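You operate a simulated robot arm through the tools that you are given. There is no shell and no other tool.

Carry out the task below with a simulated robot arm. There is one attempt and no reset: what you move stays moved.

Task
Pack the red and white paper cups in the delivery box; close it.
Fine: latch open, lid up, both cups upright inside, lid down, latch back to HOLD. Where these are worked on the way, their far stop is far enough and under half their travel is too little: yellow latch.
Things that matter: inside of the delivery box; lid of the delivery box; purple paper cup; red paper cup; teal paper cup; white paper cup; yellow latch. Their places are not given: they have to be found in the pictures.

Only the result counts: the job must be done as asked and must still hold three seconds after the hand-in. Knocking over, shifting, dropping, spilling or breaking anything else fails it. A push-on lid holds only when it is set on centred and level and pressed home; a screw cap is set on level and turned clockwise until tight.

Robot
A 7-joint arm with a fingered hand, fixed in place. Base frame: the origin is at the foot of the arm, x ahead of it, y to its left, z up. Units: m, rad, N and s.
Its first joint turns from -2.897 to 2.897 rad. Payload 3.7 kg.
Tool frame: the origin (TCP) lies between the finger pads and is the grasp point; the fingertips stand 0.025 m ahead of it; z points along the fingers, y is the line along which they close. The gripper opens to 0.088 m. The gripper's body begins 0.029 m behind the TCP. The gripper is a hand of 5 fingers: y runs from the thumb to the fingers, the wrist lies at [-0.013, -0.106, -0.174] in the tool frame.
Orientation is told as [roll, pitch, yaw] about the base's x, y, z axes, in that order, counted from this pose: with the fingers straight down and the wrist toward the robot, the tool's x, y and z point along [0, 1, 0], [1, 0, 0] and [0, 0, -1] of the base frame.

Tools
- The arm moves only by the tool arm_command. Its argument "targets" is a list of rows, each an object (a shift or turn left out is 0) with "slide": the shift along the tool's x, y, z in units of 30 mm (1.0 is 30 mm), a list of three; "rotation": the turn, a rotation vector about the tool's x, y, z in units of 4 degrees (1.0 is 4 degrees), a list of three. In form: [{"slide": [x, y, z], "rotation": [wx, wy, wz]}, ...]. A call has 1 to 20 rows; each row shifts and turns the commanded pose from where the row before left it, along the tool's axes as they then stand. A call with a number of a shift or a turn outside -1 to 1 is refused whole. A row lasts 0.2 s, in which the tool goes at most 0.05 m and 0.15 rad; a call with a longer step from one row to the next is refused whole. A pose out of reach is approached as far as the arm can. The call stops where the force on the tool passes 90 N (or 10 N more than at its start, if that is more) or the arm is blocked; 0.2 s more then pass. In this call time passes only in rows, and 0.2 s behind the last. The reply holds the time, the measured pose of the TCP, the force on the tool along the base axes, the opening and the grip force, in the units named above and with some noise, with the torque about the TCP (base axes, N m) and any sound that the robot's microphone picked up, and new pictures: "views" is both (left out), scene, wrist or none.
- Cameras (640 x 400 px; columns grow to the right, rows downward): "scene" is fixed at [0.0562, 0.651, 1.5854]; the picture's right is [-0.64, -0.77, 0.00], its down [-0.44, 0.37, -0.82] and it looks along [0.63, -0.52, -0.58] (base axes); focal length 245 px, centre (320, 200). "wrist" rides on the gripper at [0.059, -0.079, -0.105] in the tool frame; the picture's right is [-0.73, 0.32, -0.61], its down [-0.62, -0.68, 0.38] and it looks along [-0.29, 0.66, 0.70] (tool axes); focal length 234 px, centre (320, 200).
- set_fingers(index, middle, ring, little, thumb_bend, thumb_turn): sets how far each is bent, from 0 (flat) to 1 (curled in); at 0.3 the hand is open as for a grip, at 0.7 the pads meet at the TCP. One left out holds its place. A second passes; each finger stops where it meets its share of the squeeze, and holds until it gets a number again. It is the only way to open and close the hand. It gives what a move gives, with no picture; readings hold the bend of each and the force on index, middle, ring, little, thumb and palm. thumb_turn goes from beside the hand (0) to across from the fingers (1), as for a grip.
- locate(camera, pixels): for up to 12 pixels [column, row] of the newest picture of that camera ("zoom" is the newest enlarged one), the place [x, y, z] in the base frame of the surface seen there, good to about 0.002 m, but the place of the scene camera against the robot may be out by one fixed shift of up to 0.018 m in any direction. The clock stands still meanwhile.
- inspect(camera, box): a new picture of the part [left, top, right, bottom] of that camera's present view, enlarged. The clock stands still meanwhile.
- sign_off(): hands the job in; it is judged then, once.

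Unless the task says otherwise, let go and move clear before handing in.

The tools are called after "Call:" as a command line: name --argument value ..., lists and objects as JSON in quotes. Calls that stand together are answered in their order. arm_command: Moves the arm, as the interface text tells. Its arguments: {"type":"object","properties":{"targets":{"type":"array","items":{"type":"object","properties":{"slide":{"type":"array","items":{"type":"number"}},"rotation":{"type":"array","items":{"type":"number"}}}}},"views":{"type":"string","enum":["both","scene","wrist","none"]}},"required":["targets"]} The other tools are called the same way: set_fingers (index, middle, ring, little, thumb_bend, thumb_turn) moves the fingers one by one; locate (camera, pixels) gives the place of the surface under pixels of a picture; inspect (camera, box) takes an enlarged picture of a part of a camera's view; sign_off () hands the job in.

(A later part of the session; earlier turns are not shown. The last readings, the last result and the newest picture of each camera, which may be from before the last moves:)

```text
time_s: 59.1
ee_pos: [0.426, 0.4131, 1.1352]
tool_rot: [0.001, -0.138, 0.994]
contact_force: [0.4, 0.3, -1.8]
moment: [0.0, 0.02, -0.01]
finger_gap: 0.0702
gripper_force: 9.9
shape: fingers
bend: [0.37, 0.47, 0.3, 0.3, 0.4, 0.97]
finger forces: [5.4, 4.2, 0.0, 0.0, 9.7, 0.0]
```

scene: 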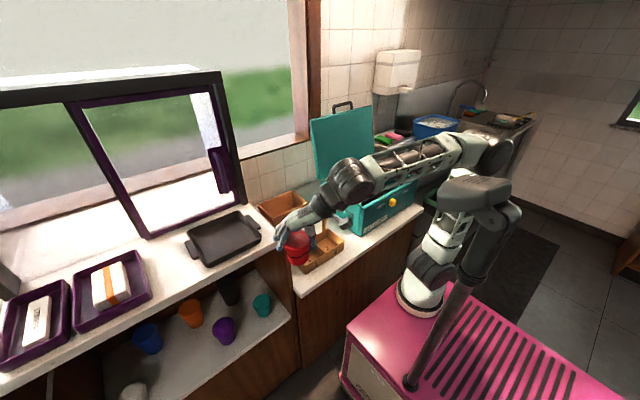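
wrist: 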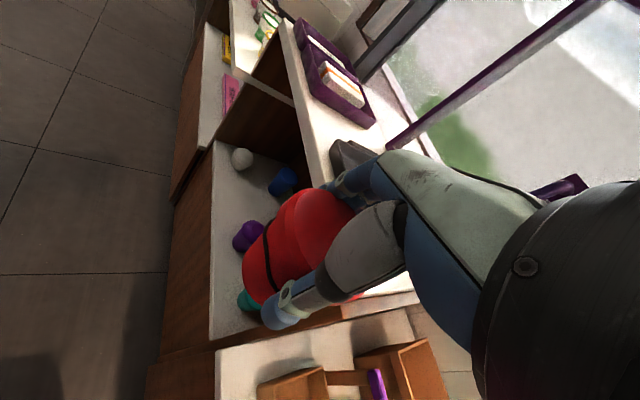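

Clear path now. I'll carry the cup toward the box, turning the hand about the vertical so the cup stays upright.

Call:
arm_command --targets '[{"slide": [-0.887, -0.63, -0.233], "rotation": [0, -0.139, 0.99]}, {"slide": [-0.933, -0.567, -0.227], "rotation": [0, -0.139, 0.99]}, {"slide": [-0.97, -0.5, -0.217], "rotation": [0, -0.139, 0.99]}, {"slide": [-1.0, -0.433, -0.207], "rotation": [0, -0.139, 0.99]}, {"slide": [-1, -0.36, -0.197], "rotation": [0, -0.139, 0.99]}, {"slide": [-1, -0.29, -0.187], "rotation": [0, -0.139, 0.99]}, {"slide": [-1, -0.217, -0.177], "rotation": [0, -0.139, 0.99]}, {"slide": [-1, -0.143, -0.167], "rotation": [0, -0.139, 0.99]}]'

```text
time_s: 60.9
ee_pos: [0.5132, 0.1749, 1.1703]
tool_rot: [0.0, -0.14, 0.434]
contact_force: [0.1, 0.0, -1.5]
moment: [0.04, -0.02, 0.01]
finger_gap: 0.0699
gripper_force: 9.8
shape: fingers
bend: [0.37, 0.47, 0.3, 0.3, 0.4, 0.97]
finger forces: [5.4, 4.0, 0.1, 0.0, 9.5, 0.0]
```

scene: 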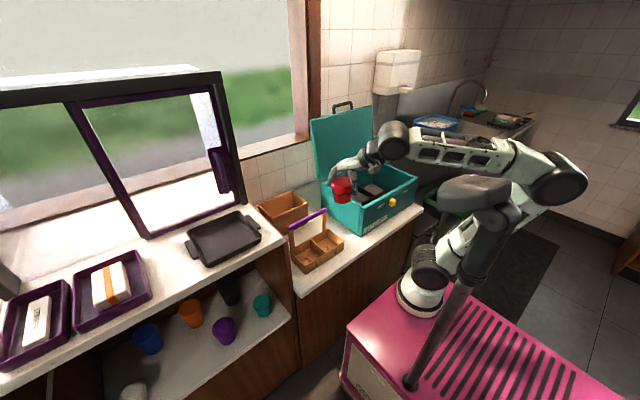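
wrist: 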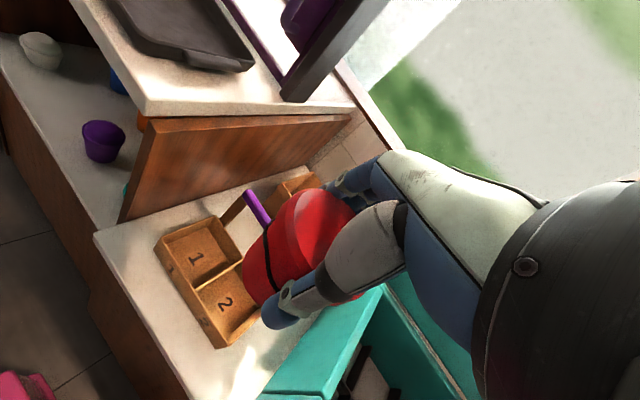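

The cup is carried well upright (340,190). I'll go on to above the back-left compartment, finishing the turn to yaw 0.

Call:
arm_command --targets '[{"slide": [-0.953, 0.28, 0.04], "rotation": [0, -0.0723, 0.515]}, {"slide": [-0.943, 0.313, 0.044], "rotation": [0, -0.0723, 0.515]}, {"slide": [-0.93, 0.347, 0.049], "rotation": [0, -0.0723, 0.515]}, {"slide": [-0.917, 0.38, 0.053], "rotation": [0, -0.0723, 0.515]}, {"slide": [-0.903, 0.413, 0.058], "rotation": [0, -0.0723, 0.515]}, {"slide": [-0.887, 0.446, 0.063], "rotation": [0, -0.0723, 0.515]}, {"slide": [-0.873, 0.479, 0.067], "rotation": [0, -0.0723, 0.515]}, {"slide": [-0.853, 0.508, 0.071], "rotation": [0, -0.0723, 0.515]}, {"slide": [-0.837, 0.538, 0.076], "rotation": [0, -0.0723, 0.515]}, {"slide": [-0.813, 0.568, 0.08], "rotation": [0, -0.0723, 0.515]}, {"slide": [-0.79, 0.597, 0.084], "rotation": [0, -0.0723, 0.515]}, {"slide": [-0.77, 0.624, 0.088], "rotation": [0, -0.0723, 0.515]}]'

Call:
inspect --camera "scene" --box '[300, 120, 440, 240]'

```text
time_s: 63.5
ee_pos: [0.7493, -0.0974, 1.1715]
tool_rot: [0.0, -0.14, -0.002]
contact_force: [-0.3, 0.6, -1.5]
moment: [-0.02, 0.02, -0.01]
finger_gap: 0.0698
gripper_force: 9.2
shape: fingers
bend: [0.37, 0.47, 0.3, 0.3, 0.4, 0.97]
finger forces: [5.2, 4.1, 0.1, 0.0, 9.5, 0.0]
```

scene: 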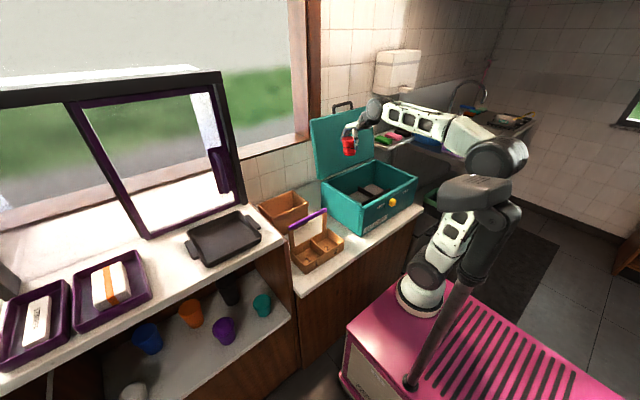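
wrist: 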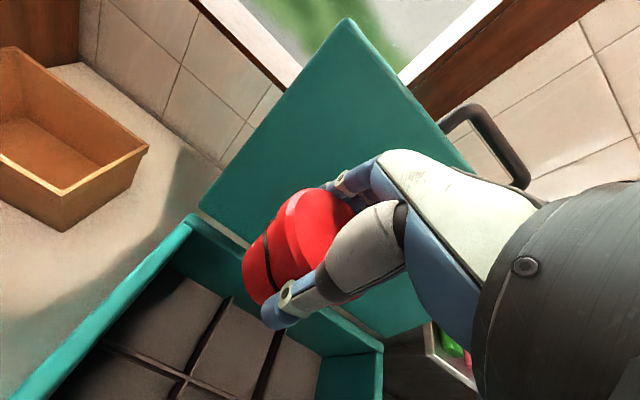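

```text
3.33 times, centred on (370, 180) of scene
```

zoom: 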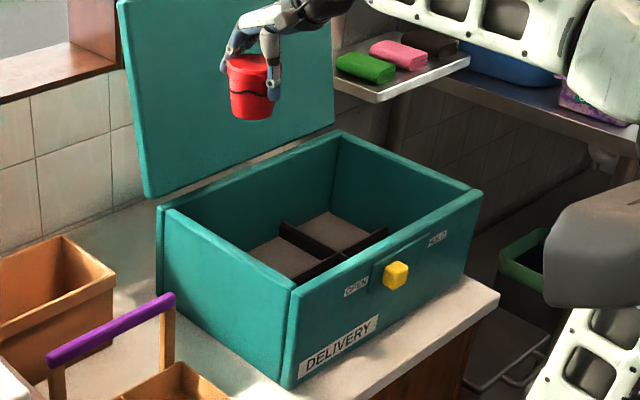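

The red cup hangs upright over the back-left compartment. I'll lower it into the box, stopping a couple of centimetres above the floor.

Call:
arm_command --targets '[{"slide": [0, -0.132, 0.94]}, {"slide": [0, -0.132, 0.94]}, {"slide": [0, -0.132, 0.94]}, {"slide": [0, -0.132, 0.94]}, {"slide": [0, -0.132, 0.94]}, {"slide": [0, -0.132, 0.94]}, {"slide": [0, -0.132, 0.94]}, {"slide": [0, -0.132, 0.94]}, {"slide": [0, -0.132, 0.94]}]'

Call:
inspect --camera "scene" --box '[300, 120, 440, 240]'

```text
time_s: 65.5
ee_pos: [0.7512, -0.0961, 0.9134]
tool_rot: [-0.002, -0.139, -0.001]
contact_force: [0.5, 0.5, -0.5]
moment: [0.01, 0.0, 0.0]
finger_gap: 0.0697
gripper_force: 9.1
shape: fingers
bend: [0.37, 0.48, 0.3, 0.3, 0.4, 0.97]
finger forces: [5.1, 4.1, 0.0, 0.0, 9.2, 0.0]
```

scene: 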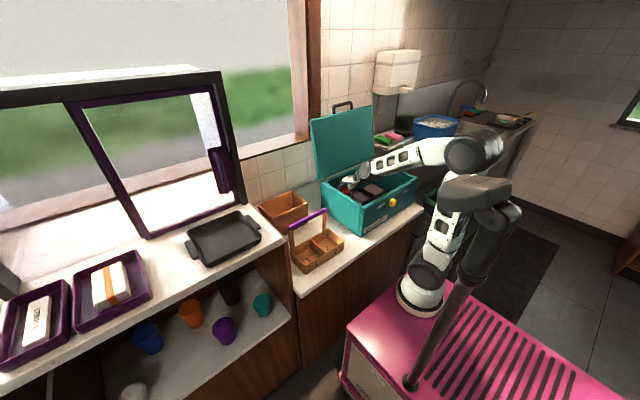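
wrist: 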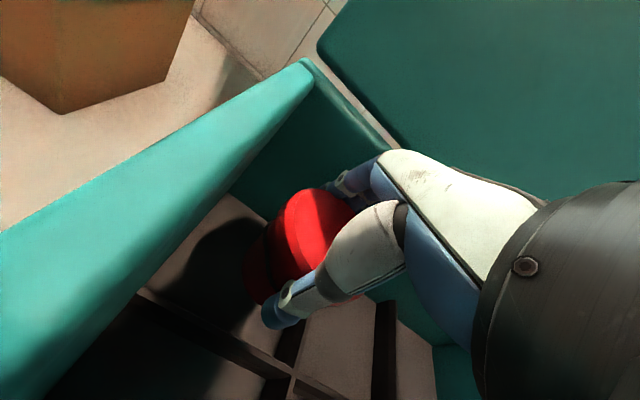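

```text
3.33 times, centred on (370, 180) of scene
```

zoom: 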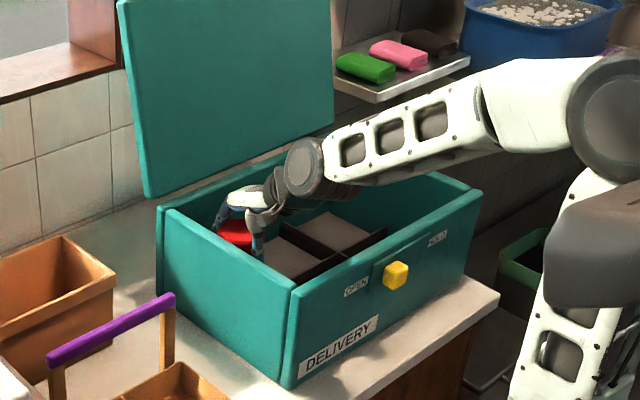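

Now a slow final descent, watching the vertical force.

Call:
arm_command --targets '[{"slide": [0, -0.06, 0.43]}, {"slide": [0, -0.06, 0.43]}, {"slide": [0, -0.06, 0.43]}, {"slide": [0, -0.03, 0.2]}]'

Call:
inspect --camera "wrist" --box '[120, 140, 440, 400]'

```text
time_s: 66.5
ee_pos: [0.7518, -0.0953, 0.8682]
tool_rot: [0.0, -0.14, -0.002]
contact_force: [0.3, 0.0, -1.5]
moment: [-0.01, -0.02, -0.01]
finger_gap: 0.0698
gripper_force: 9.1
shape: fingers
bend: [0.37, 0.48, 0.3, 0.3, 0.4, 0.97]
finger forces: [5.1, 4.0, 0.0, 0.0, 9.1, 0.0]
```

scene: 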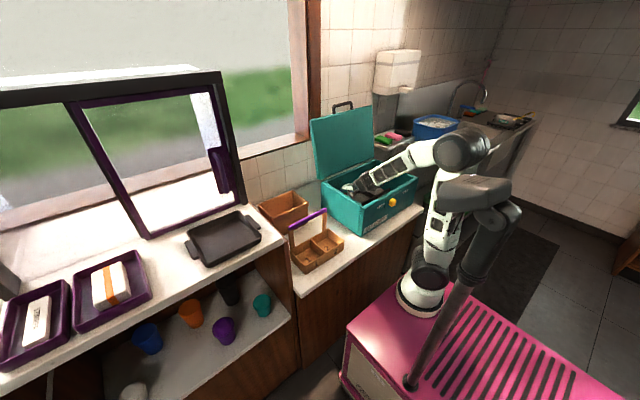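
wrist: 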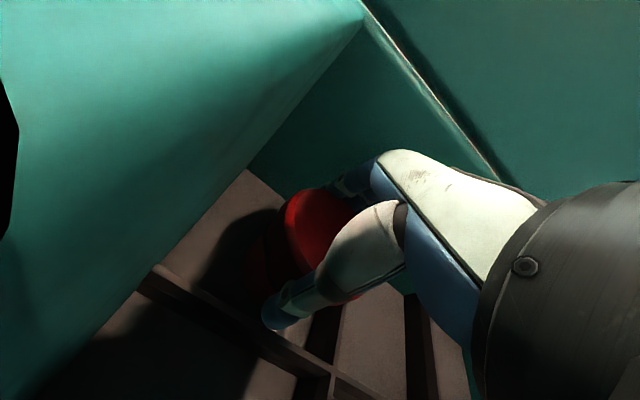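

```text
1.54 times, centred on (280, 270) of wrist
```

zoom: 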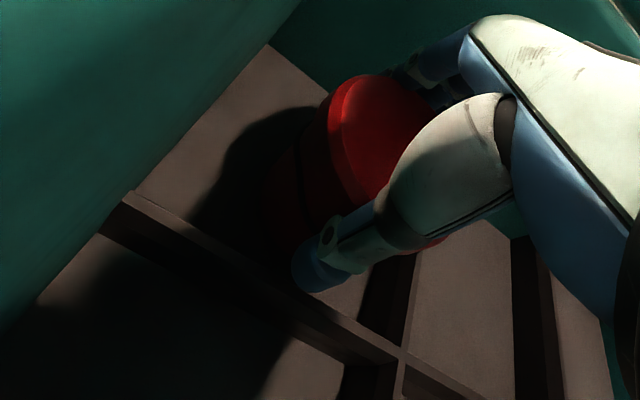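

Cup base is ~8 mm above the floor and well between the dividers. Easing down to contact.

Call:
arm_command --targets '[{"slide": [0, -0.014, 0.1]}, {"slide": [0, -0.014, 0.1]}, {"slide": [0, -0.014, 0.1]}]' --views "none"

```text
time_s: 67.3
ee_pos: [0.7502, -0.0968, 0.8605]
tool_rot: [0.0, -0.142, -0.002]
contact_force: [-0.9, 0.2, 5.0]
moment: [0.45, 0.58, 0.07]
finger_gap: 0.0693
gripper_force: 9.3
shape: fingers
bend: [0.37, 0.48, 0.3, 0.3, 0.4, 0.97]
finger forces: [5.0, 4.1, 0.1, 0.1, 9.1, 0.0]
```

Contact at z=0.8605 as predicted (force +5 N), so the cup stands on the floor. Releasing.

Call:
set_fingers --index 0.28 --middle 0.28 --thumb_bend 0.28

Call:
inspect --camera "wrist" --box '[120, 140, 440, 400]'

```text
time_s: 68.3
ee_pos: [0.7523, -0.0959, 0.8618]
tool_rot: [0.002, -0.141, -0.003]
contact_force: [3.3, -0.3, 14.4]
moment: [0.95, 1.67, -0.17]
finger_gap: 0.0885
gripper_force: 0.0
shape: fingers
bend: [0.28, 0.28, 0.3, 0.3, 0.28, 0.97]
finger forces: [0.1, 0.0, 0.1, 0.0, 0.0, 0.0]
```

```text
1.54 times, centred on (280, 270) of wrist
```

zoom: 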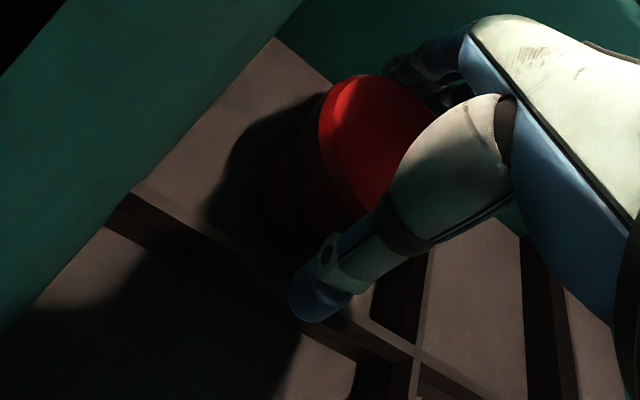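

Fingers are free of the cup; the remaining 14 N is the wrist camera housing resting on the box's left wall. I'll rise straight up to clear it.

Call:
arm_command --targets '[{"slide": [0, 0.05, -0.35]}, {"slide": [0, 0.07, -0.5]}, {"slide": [0, 0.1, -0.7]}, {"slide": [0, 0.132, -0.94]}, {"slide": [0, 0.132, -0.94]}]'

Call:
inspect --camera "wrist" --box '[100, 140, 420, 380]'

Call:
inspect --camera "scene" --box '[300, 120, 440, 240]'

```text
time_s: 69.5
ee_pos: [0.7463, -0.0966, 0.9578]
tool_rot: [0.0, -0.14, -0.002]
contact_force: [0.5, 0.8, -0.5]
moment: [0.03, 0.02, -0.02]
finger_gap: 0.0882
gripper_force: 0.2
shape: fingers
bend: [0.28, 0.28, 0.3, 0.3, 0.28, 0.97]
finger forces: [0.1, 0.1, 0.0, 0.1, 0.0, 0.0]
out of reach, approached as far as the arm can: row 1
```

scene: 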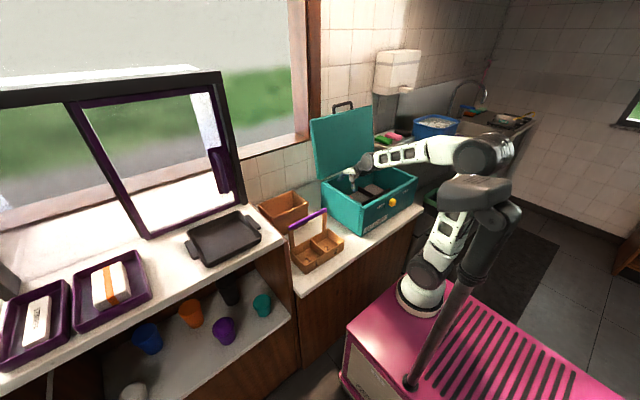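
wrist: 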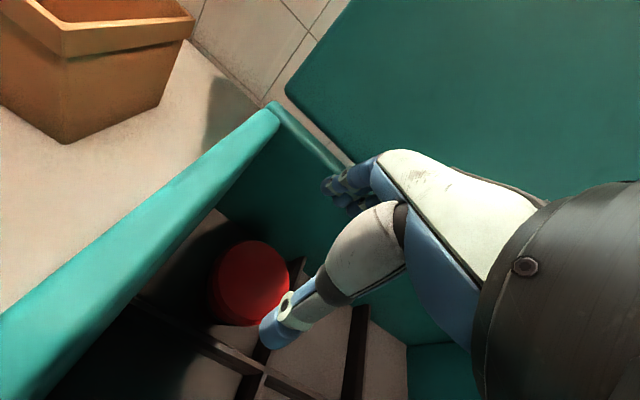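

```text
1.67 times, centred on (260, 260) of wrist
```

zoom: 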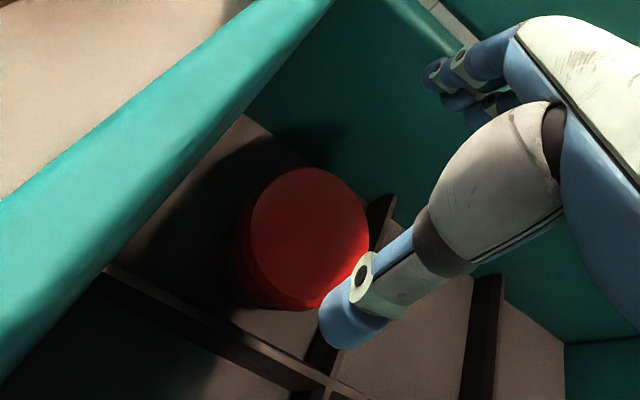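

```text
3.33 times, centred on (370, 180) of scene
```

zoom: 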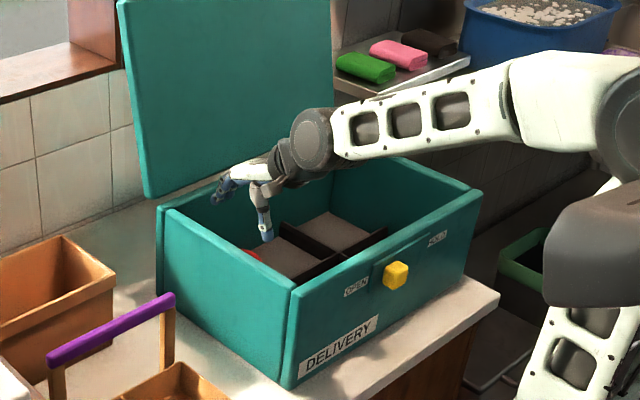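

The red cup stands in its compartment. I'll verify it is upright (rim level) with locate.

Call:
locate --camera "wrist" --pixels '[[250, 245], [225, 275], [265, 250], [285, 275], [245, 310], [255, 280], [235, 300], [275, 295]]'

Call:
arm_command --targets '[{"slide": [0, 0.132, -0.94]}, {"slide": [0, 0.132, -0.94]}, {"slide": [0, 0.132, -0.94]}, {"slide": [0, 0.132, -0.94]}, {"slide": [0, 0.132, -0.94]}, {"slide": [0, 0.132, -0.94]}, {"slide": [0, 0.132, -0.94]}, {"slide": [0, 0.132, -0.94]}]'

Call:
inspect --camera "scene" --box '[300, 120, 440, 240]'

```text
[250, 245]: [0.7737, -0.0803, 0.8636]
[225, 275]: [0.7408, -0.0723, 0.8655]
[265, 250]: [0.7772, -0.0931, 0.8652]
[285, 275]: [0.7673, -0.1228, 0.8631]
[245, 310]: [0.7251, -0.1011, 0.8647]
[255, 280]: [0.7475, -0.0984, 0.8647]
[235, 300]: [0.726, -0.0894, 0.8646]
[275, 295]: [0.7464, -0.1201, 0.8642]
```

```text
time_s: 71.3
ee_pos: [0.7507, -0.0964, 1.1896]
tool_rot: [-0.001, -0.139, -0.002]
contact_force: [-0.3, -0.9, 0.3]
moment: [0.02, 0.0, 0.01]
finger_gap: 0.0882
gripper_force: 0.1
shape: fingers
bend: [0.28, 0.28, 0.3, 0.3, 0.28, 0.97]
finger forces: [0.0, 0.1, 0.0, 0.0, 0.0, 0.1]
```

scene: 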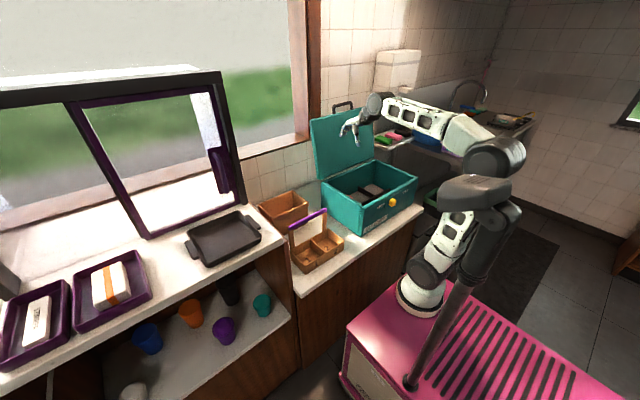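
wrist: 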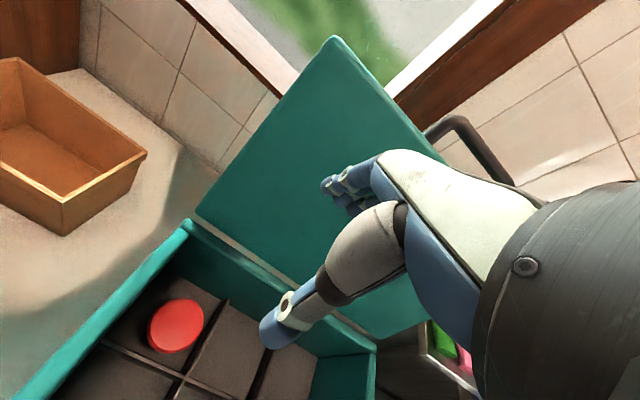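

```text
3.33 times, centred on (370, 180) of scene
```

zoom: 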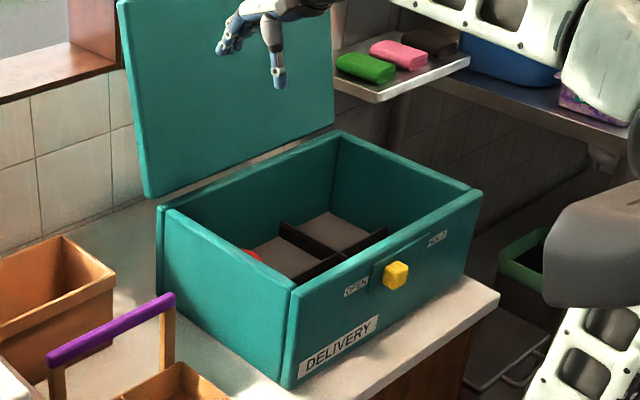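

Red is upright in the box (rim level at z≈0.864). Now for white: I need the shelf's left wall position and the space around the cup, so I'll measure those.

Call:
inspect --camera "scene" --box '[80, 320, 208, 400]'

Call:
locate --camera "zoom" --pixels '[[110, 100], [115, 200], [120, 300], [125, 390], [60, 200], [80, 350], [140, 250], [110, 250], [118, 250], [100, 300], [190, 160], [100, 80]]'

```text
5.00 times, centred on (144, 360) of scene
```

zoom: 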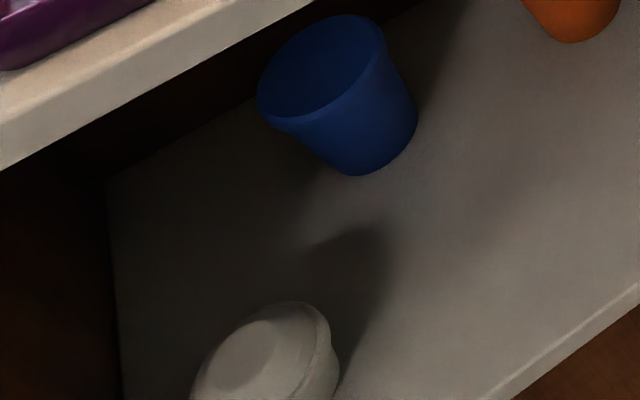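

```text
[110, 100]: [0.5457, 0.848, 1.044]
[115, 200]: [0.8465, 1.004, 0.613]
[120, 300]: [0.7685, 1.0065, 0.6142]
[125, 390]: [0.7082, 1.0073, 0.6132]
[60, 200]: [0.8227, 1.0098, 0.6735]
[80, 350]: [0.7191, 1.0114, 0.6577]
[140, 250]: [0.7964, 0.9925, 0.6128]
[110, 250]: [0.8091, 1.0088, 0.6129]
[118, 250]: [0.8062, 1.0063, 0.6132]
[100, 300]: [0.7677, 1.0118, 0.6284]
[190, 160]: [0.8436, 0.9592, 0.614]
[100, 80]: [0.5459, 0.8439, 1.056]
```

The left wall is at y≈1.01, leaving ~5.5 cm beyond the white cup: enough for the fingers. I'll swing back toward the shelf along the earlier high path.

Call:
arm_command --targets '[{"slide": [0.557, -0.817, -0.303], "rotation": [0, 0.139, -0.99]}, {"slide": [0.617, -0.777, -0.297], "rotation": [0, 0.139, -0.99]}, {"slide": [0.67, -0.733, -0.29], "rotation": [0, 0.139, -0.99]}, {"slide": [0.72, -0.683, -0.283], "rotation": [0, 0.139, -0.99]}, {"slide": [0.77, -0.633, -0.277], "rotation": [0, 0.139, -0.99]}, {"slide": [0.817, -0.58, -0.27], "rotation": [0, 0.139, -0.99]}, {"slide": [0.857, -0.52, -0.26], "rotation": [0, 0.139, -0.99]}, {"slide": [0.89, -0.463, -0.253], "rotation": [0, 0.139, -0.99]}, {"slide": [0.927, -0.397, -0.243], "rotation": [0, 0.139, -0.99]}]' --views "scene"

Call:
arm_command --targets '[{"slide": [1, 0.535, 0.075], "rotation": [0, 0.052, -0.371]}, {"slide": [1, 0.535, 0.075], "rotation": [0, 0.052, -0.371]}, {"slide": [1, 0.535, 0.075], "rotation": [0, 0.052, -0.371]}, {"slide": [1, 0.535, 0.075], "rotation": [0, 0.052, -0.371]}, {"slide": [0.947, 0.637, 0.09], "rotation": [0, 0.052, -0.371]}, {"slide": [0.947, 0.637, 0.09], "rotation": [0, 0.052, -0.371]}, {"slide": [0.947, 0.637, 0.09], "rotation": [0, 0.052, -0.371]}, {"slide": [0.947, 0.637, 0.09], "rotation": [0, 0.052, -0.371]}]'

```text
time_s: 73.3
ee_pos: [0.5188, 0.0543, 1.2362]
tool_rot: [-0.001, -0.139, 0.626]
contact_force: [0.0, 0.4, -0.9]
moment: [-0.02, -0.03, -0.02]
finger_gap: 0.0884
gripper_force: 0.1
shape: fingers
bend: [0.28, 0.28, 0.3, 0.3, 0.28, 0.97]
finger forces: [0.0, 0.0, 0.0, 0.0, 0.1, 0.1]
```

scene: 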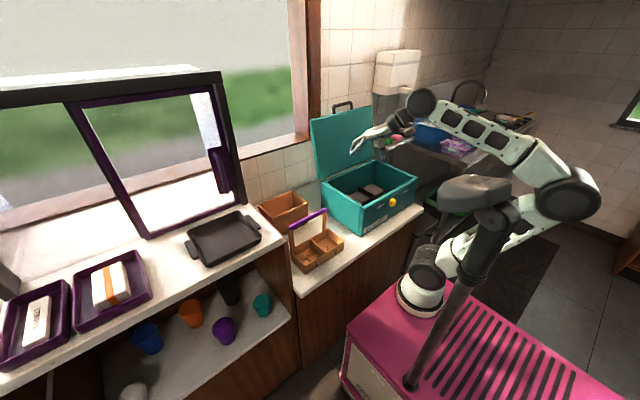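

```text
time_s: 75.1
ee_pos: [0.4747, 0.326, 1.24]
tool_rot: [0.001, -0.139, 0.835]
contact_force: [0.4, 0.4, -0.6]
moment: [0.05, -0.02, 0.01]
finger_gap: 0.0884
gripper_force: 0.0
shape: fingers
bend: [0.28, 0.28, 0.3, 0.3, 0.28, 0.97]
finger forces: [0.0, 0.0, 0.0, 0.0, 0.0, 0.1]
```

scene: 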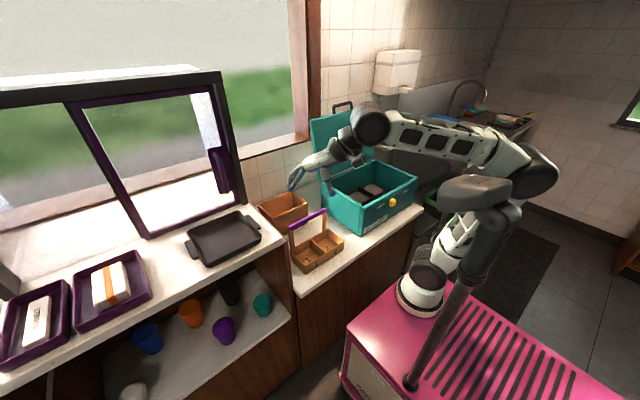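
wrist: 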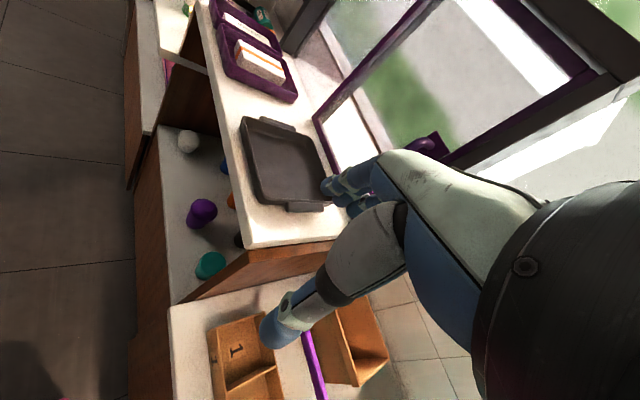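

Same posture as the first trip. Continuing to the front of the cup shelf.

Call:
arm_command --targets '[{"slide": [0.873, 0.733, 0.103], "rotation": [0, 0.052, -0.371]}, {"slide": [0.873, 0.733, 0.103], "rotation": [0, 0.052, -0.371]}, {"slide": [0.873, 0.733, 0.103], "rotation": [0, 0.052, -0.371]}, {"slide": [0.873, 0.733, 0.103], "rotation": [0, 0.052, -0.371]}, {"slide": [0.9, 0.7, 0.1], "rotation": [0, 0.052, -0.371]}, {"slide": [0.9, 0.7, 0.1], "rotation": [0, 0.052, -0.371]}, {"slide": [0.9, 0.6, 0.1], "rotation": [0, 0.052, -0.371]}, {"slide": [0.9, 0.6, 0.1], "rotation": [0, 0.052, -0.371]}]'

Call:
locate --camera "scene" --pixels '[[405, 180], [390, 170], [420, 200], [430, 240]]'

```text
time_s: 76.9
ee_pos: [0.4042, 0.5854, 1.237]
tool_rot: [-0.002, -0.142, 1.043]
contact_force: [-1.0, -0.3, 0.3]
moment: [0.02, 0.01, 0.01]
finger_gap: 0.0882
gripper_force: 0.1
shape: fingers
bend: [0.28, 0.28, 0.3, 0.3, 0.28, 0.97]
finger forces: [0.1, 0.0, 0.1, 0.0, 0.0, 0.0]
```

scene: 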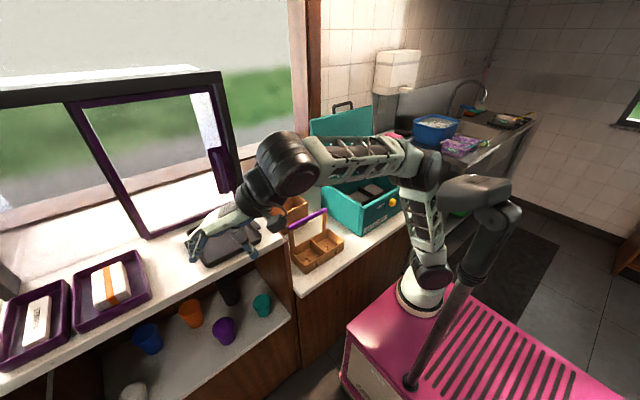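
wrist: 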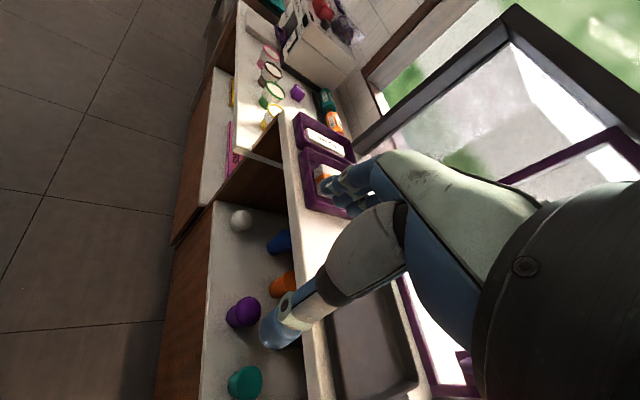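

```text
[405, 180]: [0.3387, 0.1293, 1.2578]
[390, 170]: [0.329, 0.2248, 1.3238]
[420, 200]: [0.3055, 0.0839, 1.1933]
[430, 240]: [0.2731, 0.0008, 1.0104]
```

The elbow is at (0.33, 0.13, 1.25), clear of the mast. Now I'll descend in front of the shelf while tilting the fingers outward toward ~25° for extra reach.

Call:
arm_command --targets '[{"slide": [0.173, 0.153, 1.0], "rotation": [-0.236, 0, 0]}, {"slide": [0.173, 0.153, 1.0], "rotation": [-0.236, 0, 0]}, {"slide": [0.173, 0.153, 1.0], "rotation": [-0.236, 0, 0]}, {"slide": [0.173, 0.153, 1.0], "rotation": [-0.236, 0, 0]}, {"slide": [0.173, 0.153, 1.0], "rotation": [-0.236, 0, 0]}, {"slide": [0.173, 0.153, 1.0], "rotation": [-0.236, 0, 0]}, {"slide": [0.173, 0.153, 1.0], "rotation": [-0.236, 0, 0]}, {"slide": [0.173, 0.153, 1.0], "rotation": [-0.236, 0, 0]}, {"slide": [0.173, 0.153, 1.0], "rotation": [-0.236, 0, 0]}]'

Call:
locate --camera "scene" --pixels '[[400, 185], [420, 170], [430, 185], [390, 200], [430, 220]]'

```text
time_s: 78.9
ee_pos: [0.4136, 0.6909, 0.9812]
tool_rot: [0.0, -0.287, 1.043]
contact_force: [-0.4, -0.1, 0.0]
moment: [0.03, 0.03, 0.0]
finger_gap: 0.0884
gripper_force: 0.0
shape: fingers
bend: [0.28, 0.28, 0.3, 0.3, 0.28, 0.97]
finger forces: [0.1, 0.0, 0.0, 0.0, 0.0, 0.0]
```

scene: 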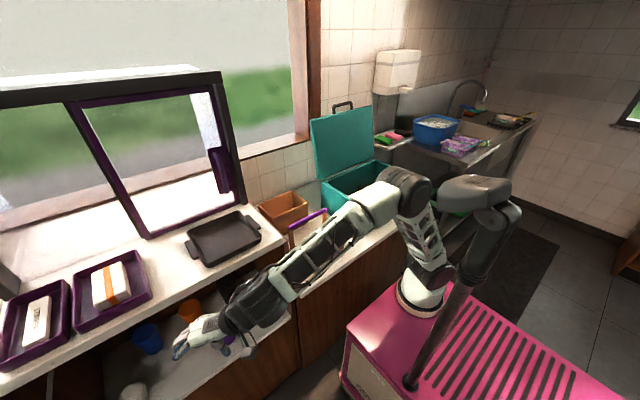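
wrist: 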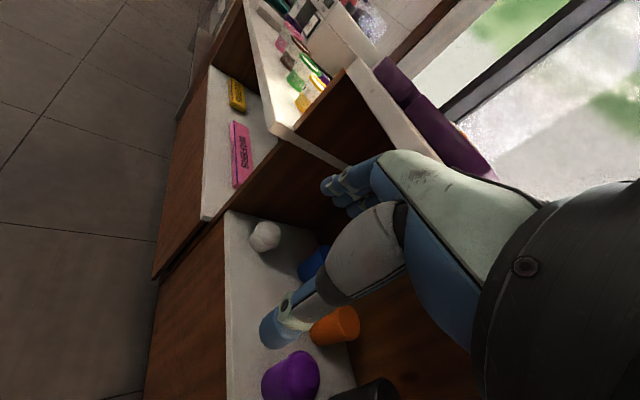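

```text
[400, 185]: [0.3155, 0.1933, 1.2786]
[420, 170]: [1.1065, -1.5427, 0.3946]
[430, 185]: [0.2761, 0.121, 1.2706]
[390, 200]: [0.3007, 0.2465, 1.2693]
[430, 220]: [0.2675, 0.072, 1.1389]
```

Good clearance so far. Continuing down to shelf-entry height.

Call:
arm_command --targets '[{"slide": [0.173, 0, 1.0], "rotation": [-0.236, 0, 0]}, {"slide": [0.173, 0, 1.0], "rotation": [-0.236, 0, 0]}, {"slide": [0.173, 0, 1.0], "rotation": [-0.236, 0, 0]}, {"slide": [0.173, 0, 1.0], "rotation": [-0.236, 0, 0]}, {"slide": [0.173, 0, 1.0], "rotation": [-0.236, 0, 0]}, {"slide": [0.173, 0, 1.0], "rotation": [-0.236, 0, 0]}, {"slide": [0.173, 0, 1.0], "rotation": [-0.236, 0, 0]}, {"slide": [0.173, 0, 1.0], "rotation": [-0.236, 0, 0]}]'

Call:
inspect --camera "scene" --box '[200, 200, 520, 400]'

```text
time_s: 80.7
ee_pos: [0.4173, 0.7827, 0.7553]
tool_rot: [0.002, -0.42, 1.043]
contact_force: [0.2, 0.0, 0.0]
moment: [-0.06, -0.01, -0.01]
finger_gap: 0.0884
gripper_force: 0.2
shape: fingers
bend: [0.28, 0.28, 0.3, 0.3, 0.28, 0.97]
finger forces: [0.0, 0.0, 0.0, 0.1, 0.1, 0.0]
```

scene: 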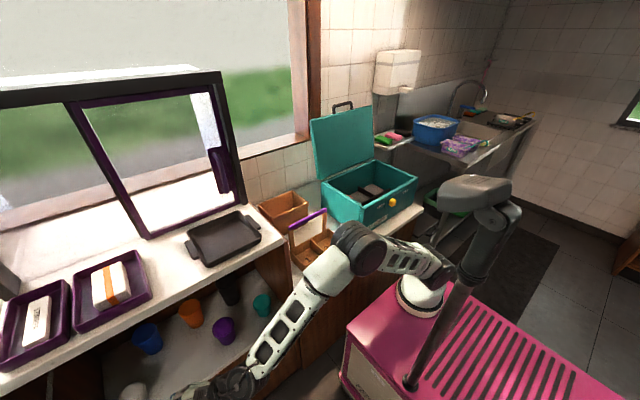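
wrist: 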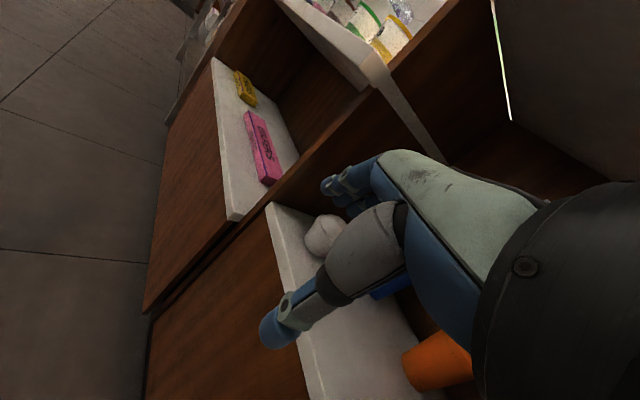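

```text
2.00 times, centred on (360, 300) of scene
```

zoom: 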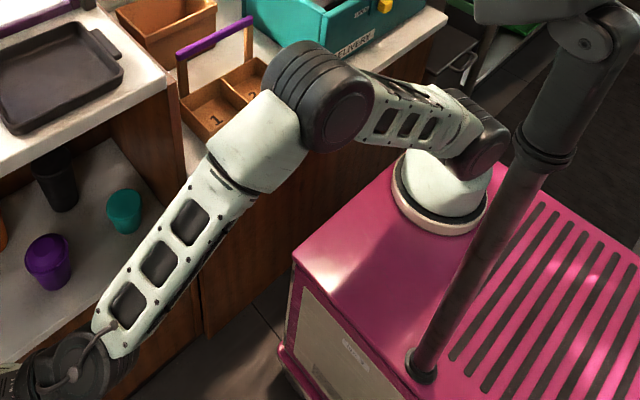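

The white cup is partly visible at (325,235), and the elbow posture is good. I'll approach it diagonally at z≈0.70, checking tracking on the way.

Call:
arm_command --targets '[{"slide": [-0.47, 0.77, 0.593]}, {"slide": [-0.47, 0.77, 0.593]}, {"slide": [-0.47, 0.77, 0.593]}, {"slide": [-0.47, 0.77, 0.593]}]'

Call:
inspect --camera "wrist" --box '[200, 120, 440, 360]'

```text
time_s: 81.7
ee_pos: [0.5216, 0.8534, 0.7285]
tool_rot: [0.001, -0.419, 1.046]
contact_force: [0.1, -0.4, -0.1]
moment: [0.02, 0.0, 0.0]
finger_gap: 0.0887
gripper_force: 0.0
shape: fingers
bend: [0.28, 0.28, 0.3, 0.3, 0.28, 0.97]
finger forces: [0.1, 0.1, 0.0, 0.0, 0.0, 0.0]
```

scene: 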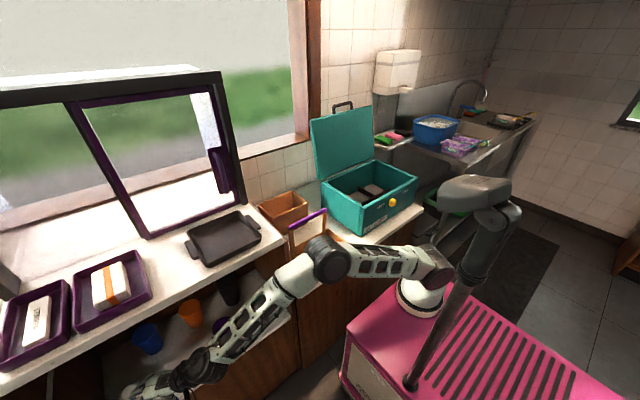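
wrist: 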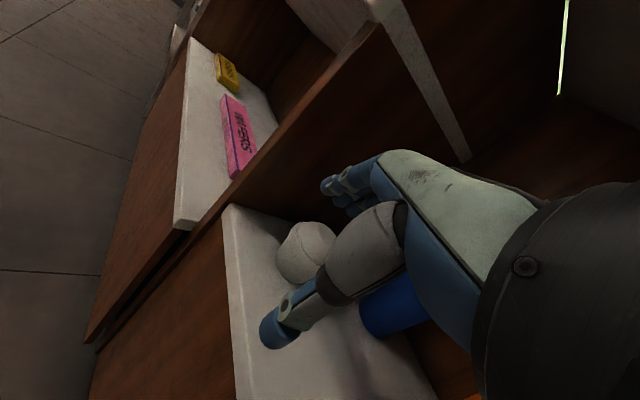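

```text
1.67 times, centred on (320, 240) of wrist
```

zoom: 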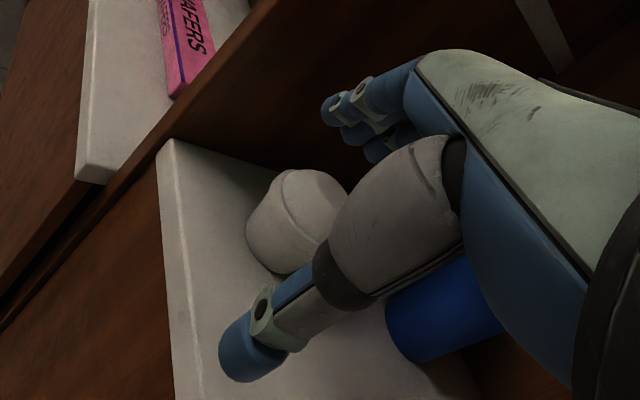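

Tracking is accurate. I'll re-measure the white cup from here.

Call:
locate --camera "zoom" --pixels '[[265, 200], [285, 235], [305, 245], [248, 225], [260, 260], [280, 272], [305, 270], [300, 172], [275, 185], [315, 200], [345, 195], [200, 160]]'

```text
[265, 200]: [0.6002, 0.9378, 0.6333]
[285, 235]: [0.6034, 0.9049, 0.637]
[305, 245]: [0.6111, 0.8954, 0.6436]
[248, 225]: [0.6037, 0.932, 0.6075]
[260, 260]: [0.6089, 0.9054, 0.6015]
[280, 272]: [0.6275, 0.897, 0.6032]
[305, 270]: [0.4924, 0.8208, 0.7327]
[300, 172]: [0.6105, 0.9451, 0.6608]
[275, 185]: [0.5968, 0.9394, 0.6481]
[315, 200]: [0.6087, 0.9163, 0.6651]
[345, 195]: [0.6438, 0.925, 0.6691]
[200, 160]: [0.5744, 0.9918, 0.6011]
```

White's centre is confirmed at (0.628, 0.923). I'll continue over it, still above the lid height.

Call:
arm_command --targets '[{"slide": [-0.47, 0.77, 0.593]}, {"slide": [-0.47, 0.77, 0.593]}, {"slide": [-0.47, 0.77, 0.593]}]'

Call:
inspect --camera "wrist" --box '[200, 120, 440, 360]'

```text
time_s: 82.5
ee_pos: [0.6034, 0.9059, 0.7086]
tool_rot: [0.002, -0.421, 1.044]
contact_force: [-0.1, -0.4, 0.5]
moment: [0.01, -0.02, 0.01]
finger_gap: 0.0882
gripper_force: 0.0
shape: fingers
bend: [0.28, 0.28, 0.3, 0.3, 0.28, 0.97]
finger forces: [0.1, 0.0, 0.0, 0.1, 0.0, 0.1]
```

scene: 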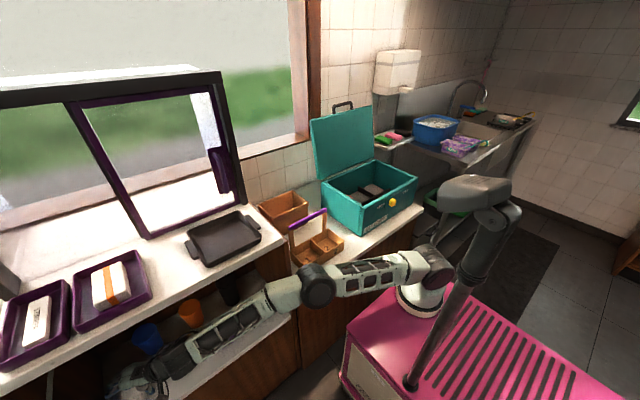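
wrist: 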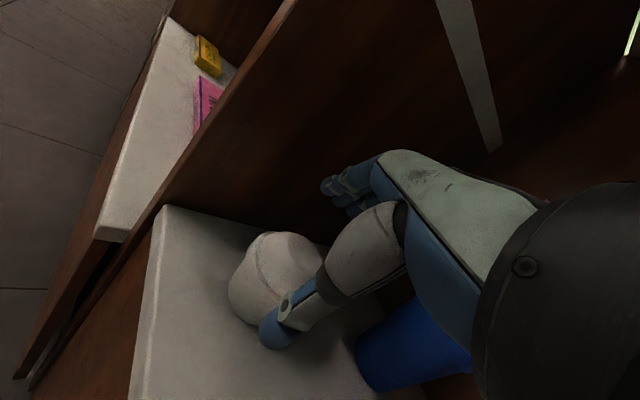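

```text
1.67 times, centred on (320, 240) of wrist
```

zoom: 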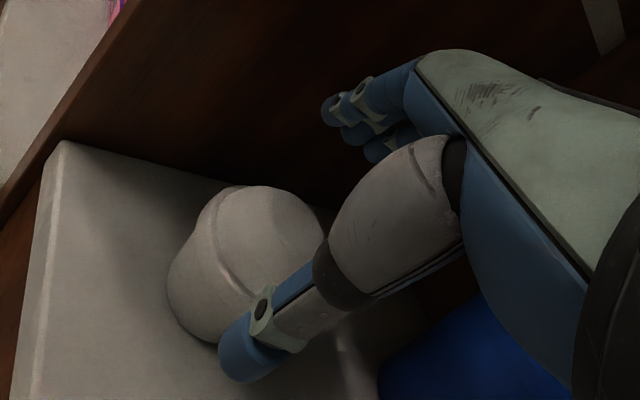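

The white cup is within reach (no reach warning at 24° tilt). I'll move over its centre and see how upright the hand can get there, since a smaller tilt gives a cleaner grip.

Call:
arm_command --targets '[{"slide": [-0.423, 0.667, 0.403]}, {"rotation": [1, 0, 0]}, {"rotation": [1, 0, 0]}]' --views "wrist"

Call:
inspect --camera "wrist" --box '[200, 120, 440, 360]'

```text
time_s: 83.3
ee_pos: [0.6246, 0.8938, 0.6886]
tool_rot: [0.0, -0.276, 1.045]
contact_force: [0.1, 0.0, 0.0]
moment: [0.02, 0.01, 0.01]
finger_gap: 0.0886
gripper_force: 0.0
shape: fingers
bend: [0.28, 0.28, 0.3, 0.3, 0.28, 0.97]
finger forces: [0.0, 0.1, 0.1, 0.0, 0.0, 0.1]
out of reach, approached as far as the arm can: row 1, 2, 3
```

wrist: 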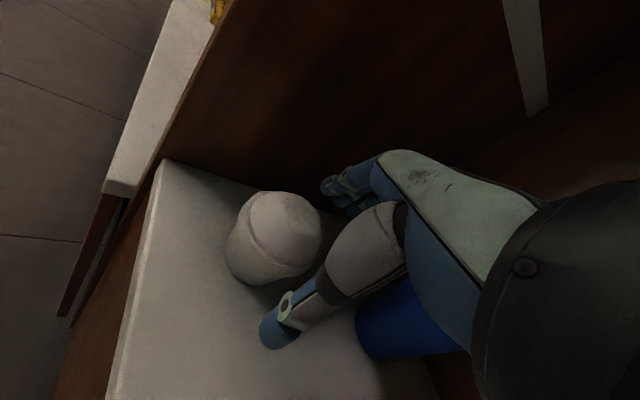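

```text
1.67 times, centred on (320, 240) of wrist
```

zoom: 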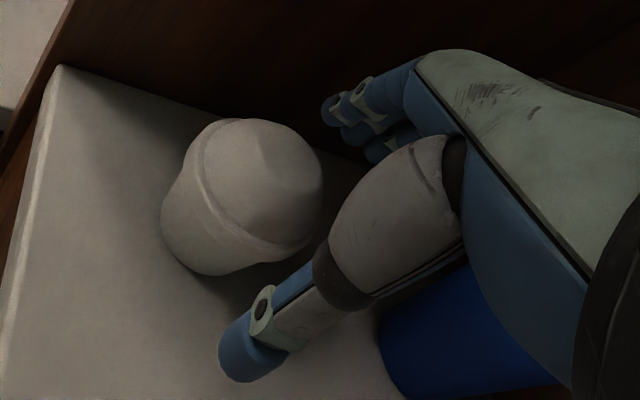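

At 16° tilt the arm tops out ~3 cm short, so a ~29° tilt is needed here. I'll back off slightly, raise a little, and set tilt ≈29° and yaw ≈66° for the grasp.

Call:
arm_command --targets '[{"slide": [0, -0.53, -0.56]}, {"rotation": [-1, 0, 0]}, {"rotation": [-1, 0, 0]}, {"rotation": [-1, 0, 0]}, {"rotation": [-0.25, 0.364, -0.656]}, {"rotation": [0, 0.364, -0.656]}]'

Call:
inspect --camera "wrist" --box '[200, 120, 440, 360]'

```text
time_s: 84.7
ee_pos: [0.6141, 0.8761, 0.6951]
tool_rot: [0.004, -0.507, 1.149]
contact_force: [-0.3, 0.1, -0.1]
moment: [0.03, -0.01, -0.02]
finger_gap: 0.0883
gripper_force: 0.2
shape: fingers
bend: [0.28, 0.28, 0.3, 0.3, 0.28, 0.97]
finger forces: [0.1, 0.1, 0.0, 0.0, 0.0, 0.2]
out of reach, approached as far as the arm can: row 4
```

scene: 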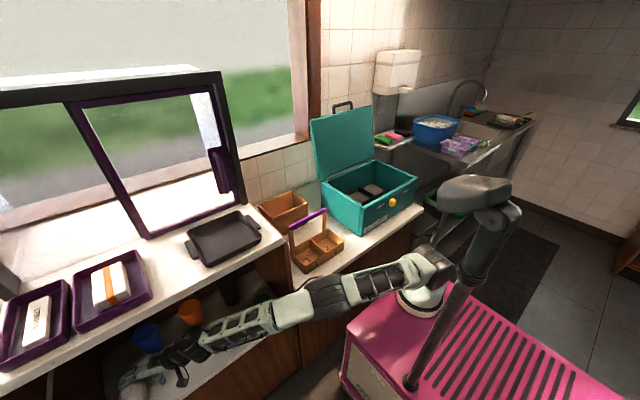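
wrist: 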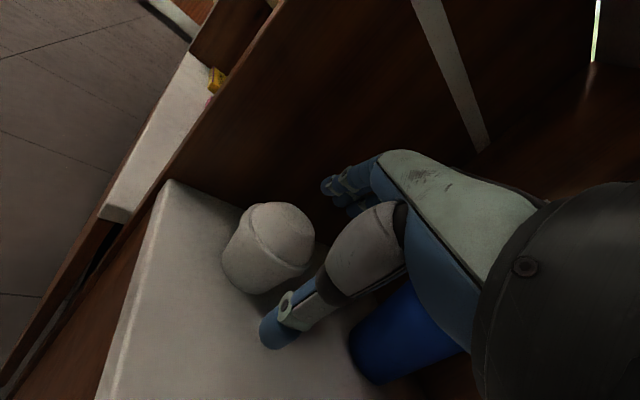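

```text
1.67 times, centred on (320, 240) of wrist
```

zoom: 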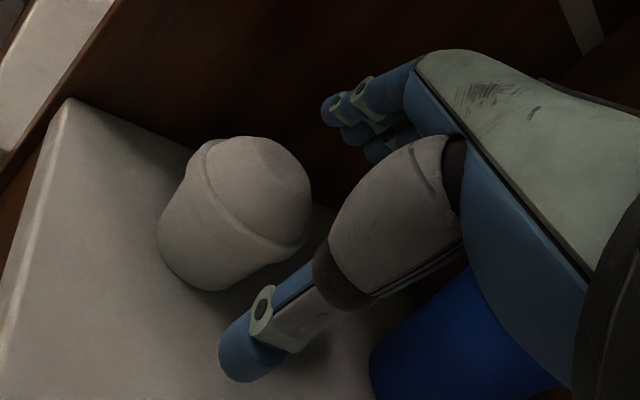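

The elbow has swung lower in this pose. I'll check where it is and how straight the arm is.

Call:
locate --camera "scene" --pixels '[[330, 295], [325, 285], [345, 300], [300, 305], [430, 260], [390, 278], [190, 345], [240, 325], [440, 255]]'

Call:
inspect --camera "scene" --box '[110, 200, 510, 400]'

```text
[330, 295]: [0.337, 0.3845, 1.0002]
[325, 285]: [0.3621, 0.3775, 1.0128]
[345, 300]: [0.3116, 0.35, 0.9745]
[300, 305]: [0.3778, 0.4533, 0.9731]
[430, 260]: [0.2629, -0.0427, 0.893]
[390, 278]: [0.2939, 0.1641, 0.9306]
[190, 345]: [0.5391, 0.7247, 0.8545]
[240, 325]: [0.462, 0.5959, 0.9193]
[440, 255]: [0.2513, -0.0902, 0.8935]
```

```text
1.60 times, centred on (310, 300) of scene
```

zoom: 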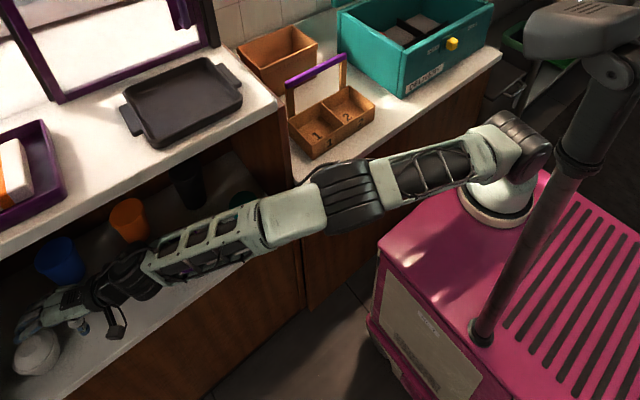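

The arm is almost straight but still has a few cm. I'll open the thumb a bit more for clearance, then move outward over the cup at z≈0.69.

Call:
set_fingers --thumb_bend 0.18 --index 0.26 --middle 0.26 --ring 0.26 --little 0.26

Call:
arm_command --targets '[{"slide": [0.073, 0.4, 0.25]}, {"slide": [0.073, 0.4, 0.25]}, {"slide": [0.073, 0.38, 0.22]}]'

Call:
inspect --camera "wrist" --box '[160, 120, 440, 360]'

```text
time_s: 85.7
ee_pos: [0.614, 0.876, 0.6966]
tool_rot: [0.001, -0.506, 1.149]
contact_force: [0.1, -0.7, 0.4]
moment: [-0.04, 0.03, 0.01]
finger_gap: 0.0975
gripper_force: 0.0
shape: fingers
bend: [0.26, 0.26, 0.26, 0.26, 0.18, 0.97]
finger forces: [0.0, 0.0, 0.0, 0.0, 0.0, 0.0]
```

```text
time_s: 86.5
ee_pos: [0.6258, 0.9161, 0.6947]
tool_rot: [0.002, -0.507, 1.147]
contact_force: [-0.7, -0.2, 0.6]
moment: [-0.02, 0.0, 0.04]
finger_gap: 0.0976
gripper_force: 0.0
shape: fingers
bend: [0.26, 0.26, 0.26, 0.26, 0.18, 0.97]
finger forces: [0.0, 0.0, 0.0, 0.0, 0.1, 0.0]
```

scene: 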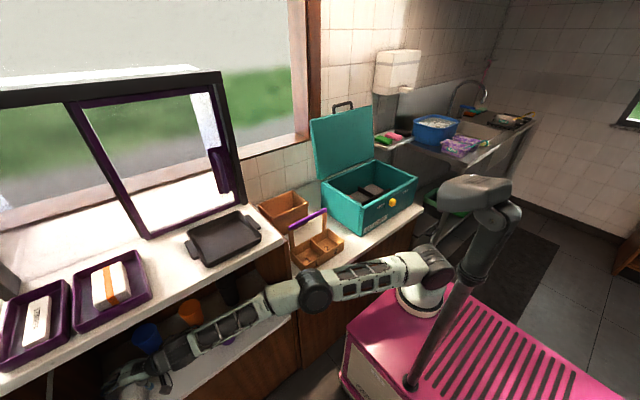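
wrist: 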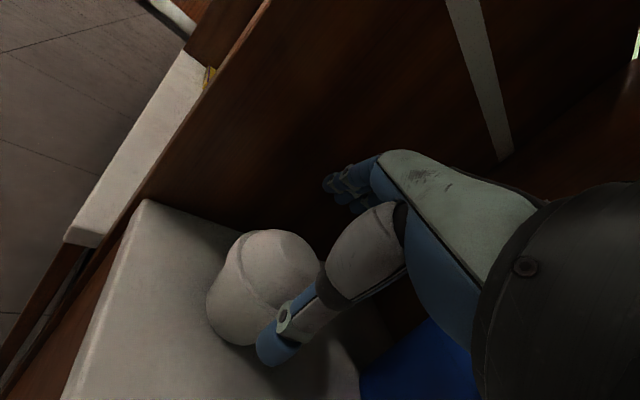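

```text
1.67 times, centred on (300, 240) of wrist
```

zoom: 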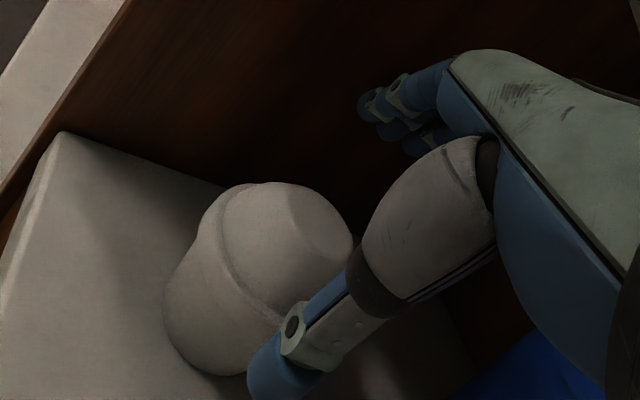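

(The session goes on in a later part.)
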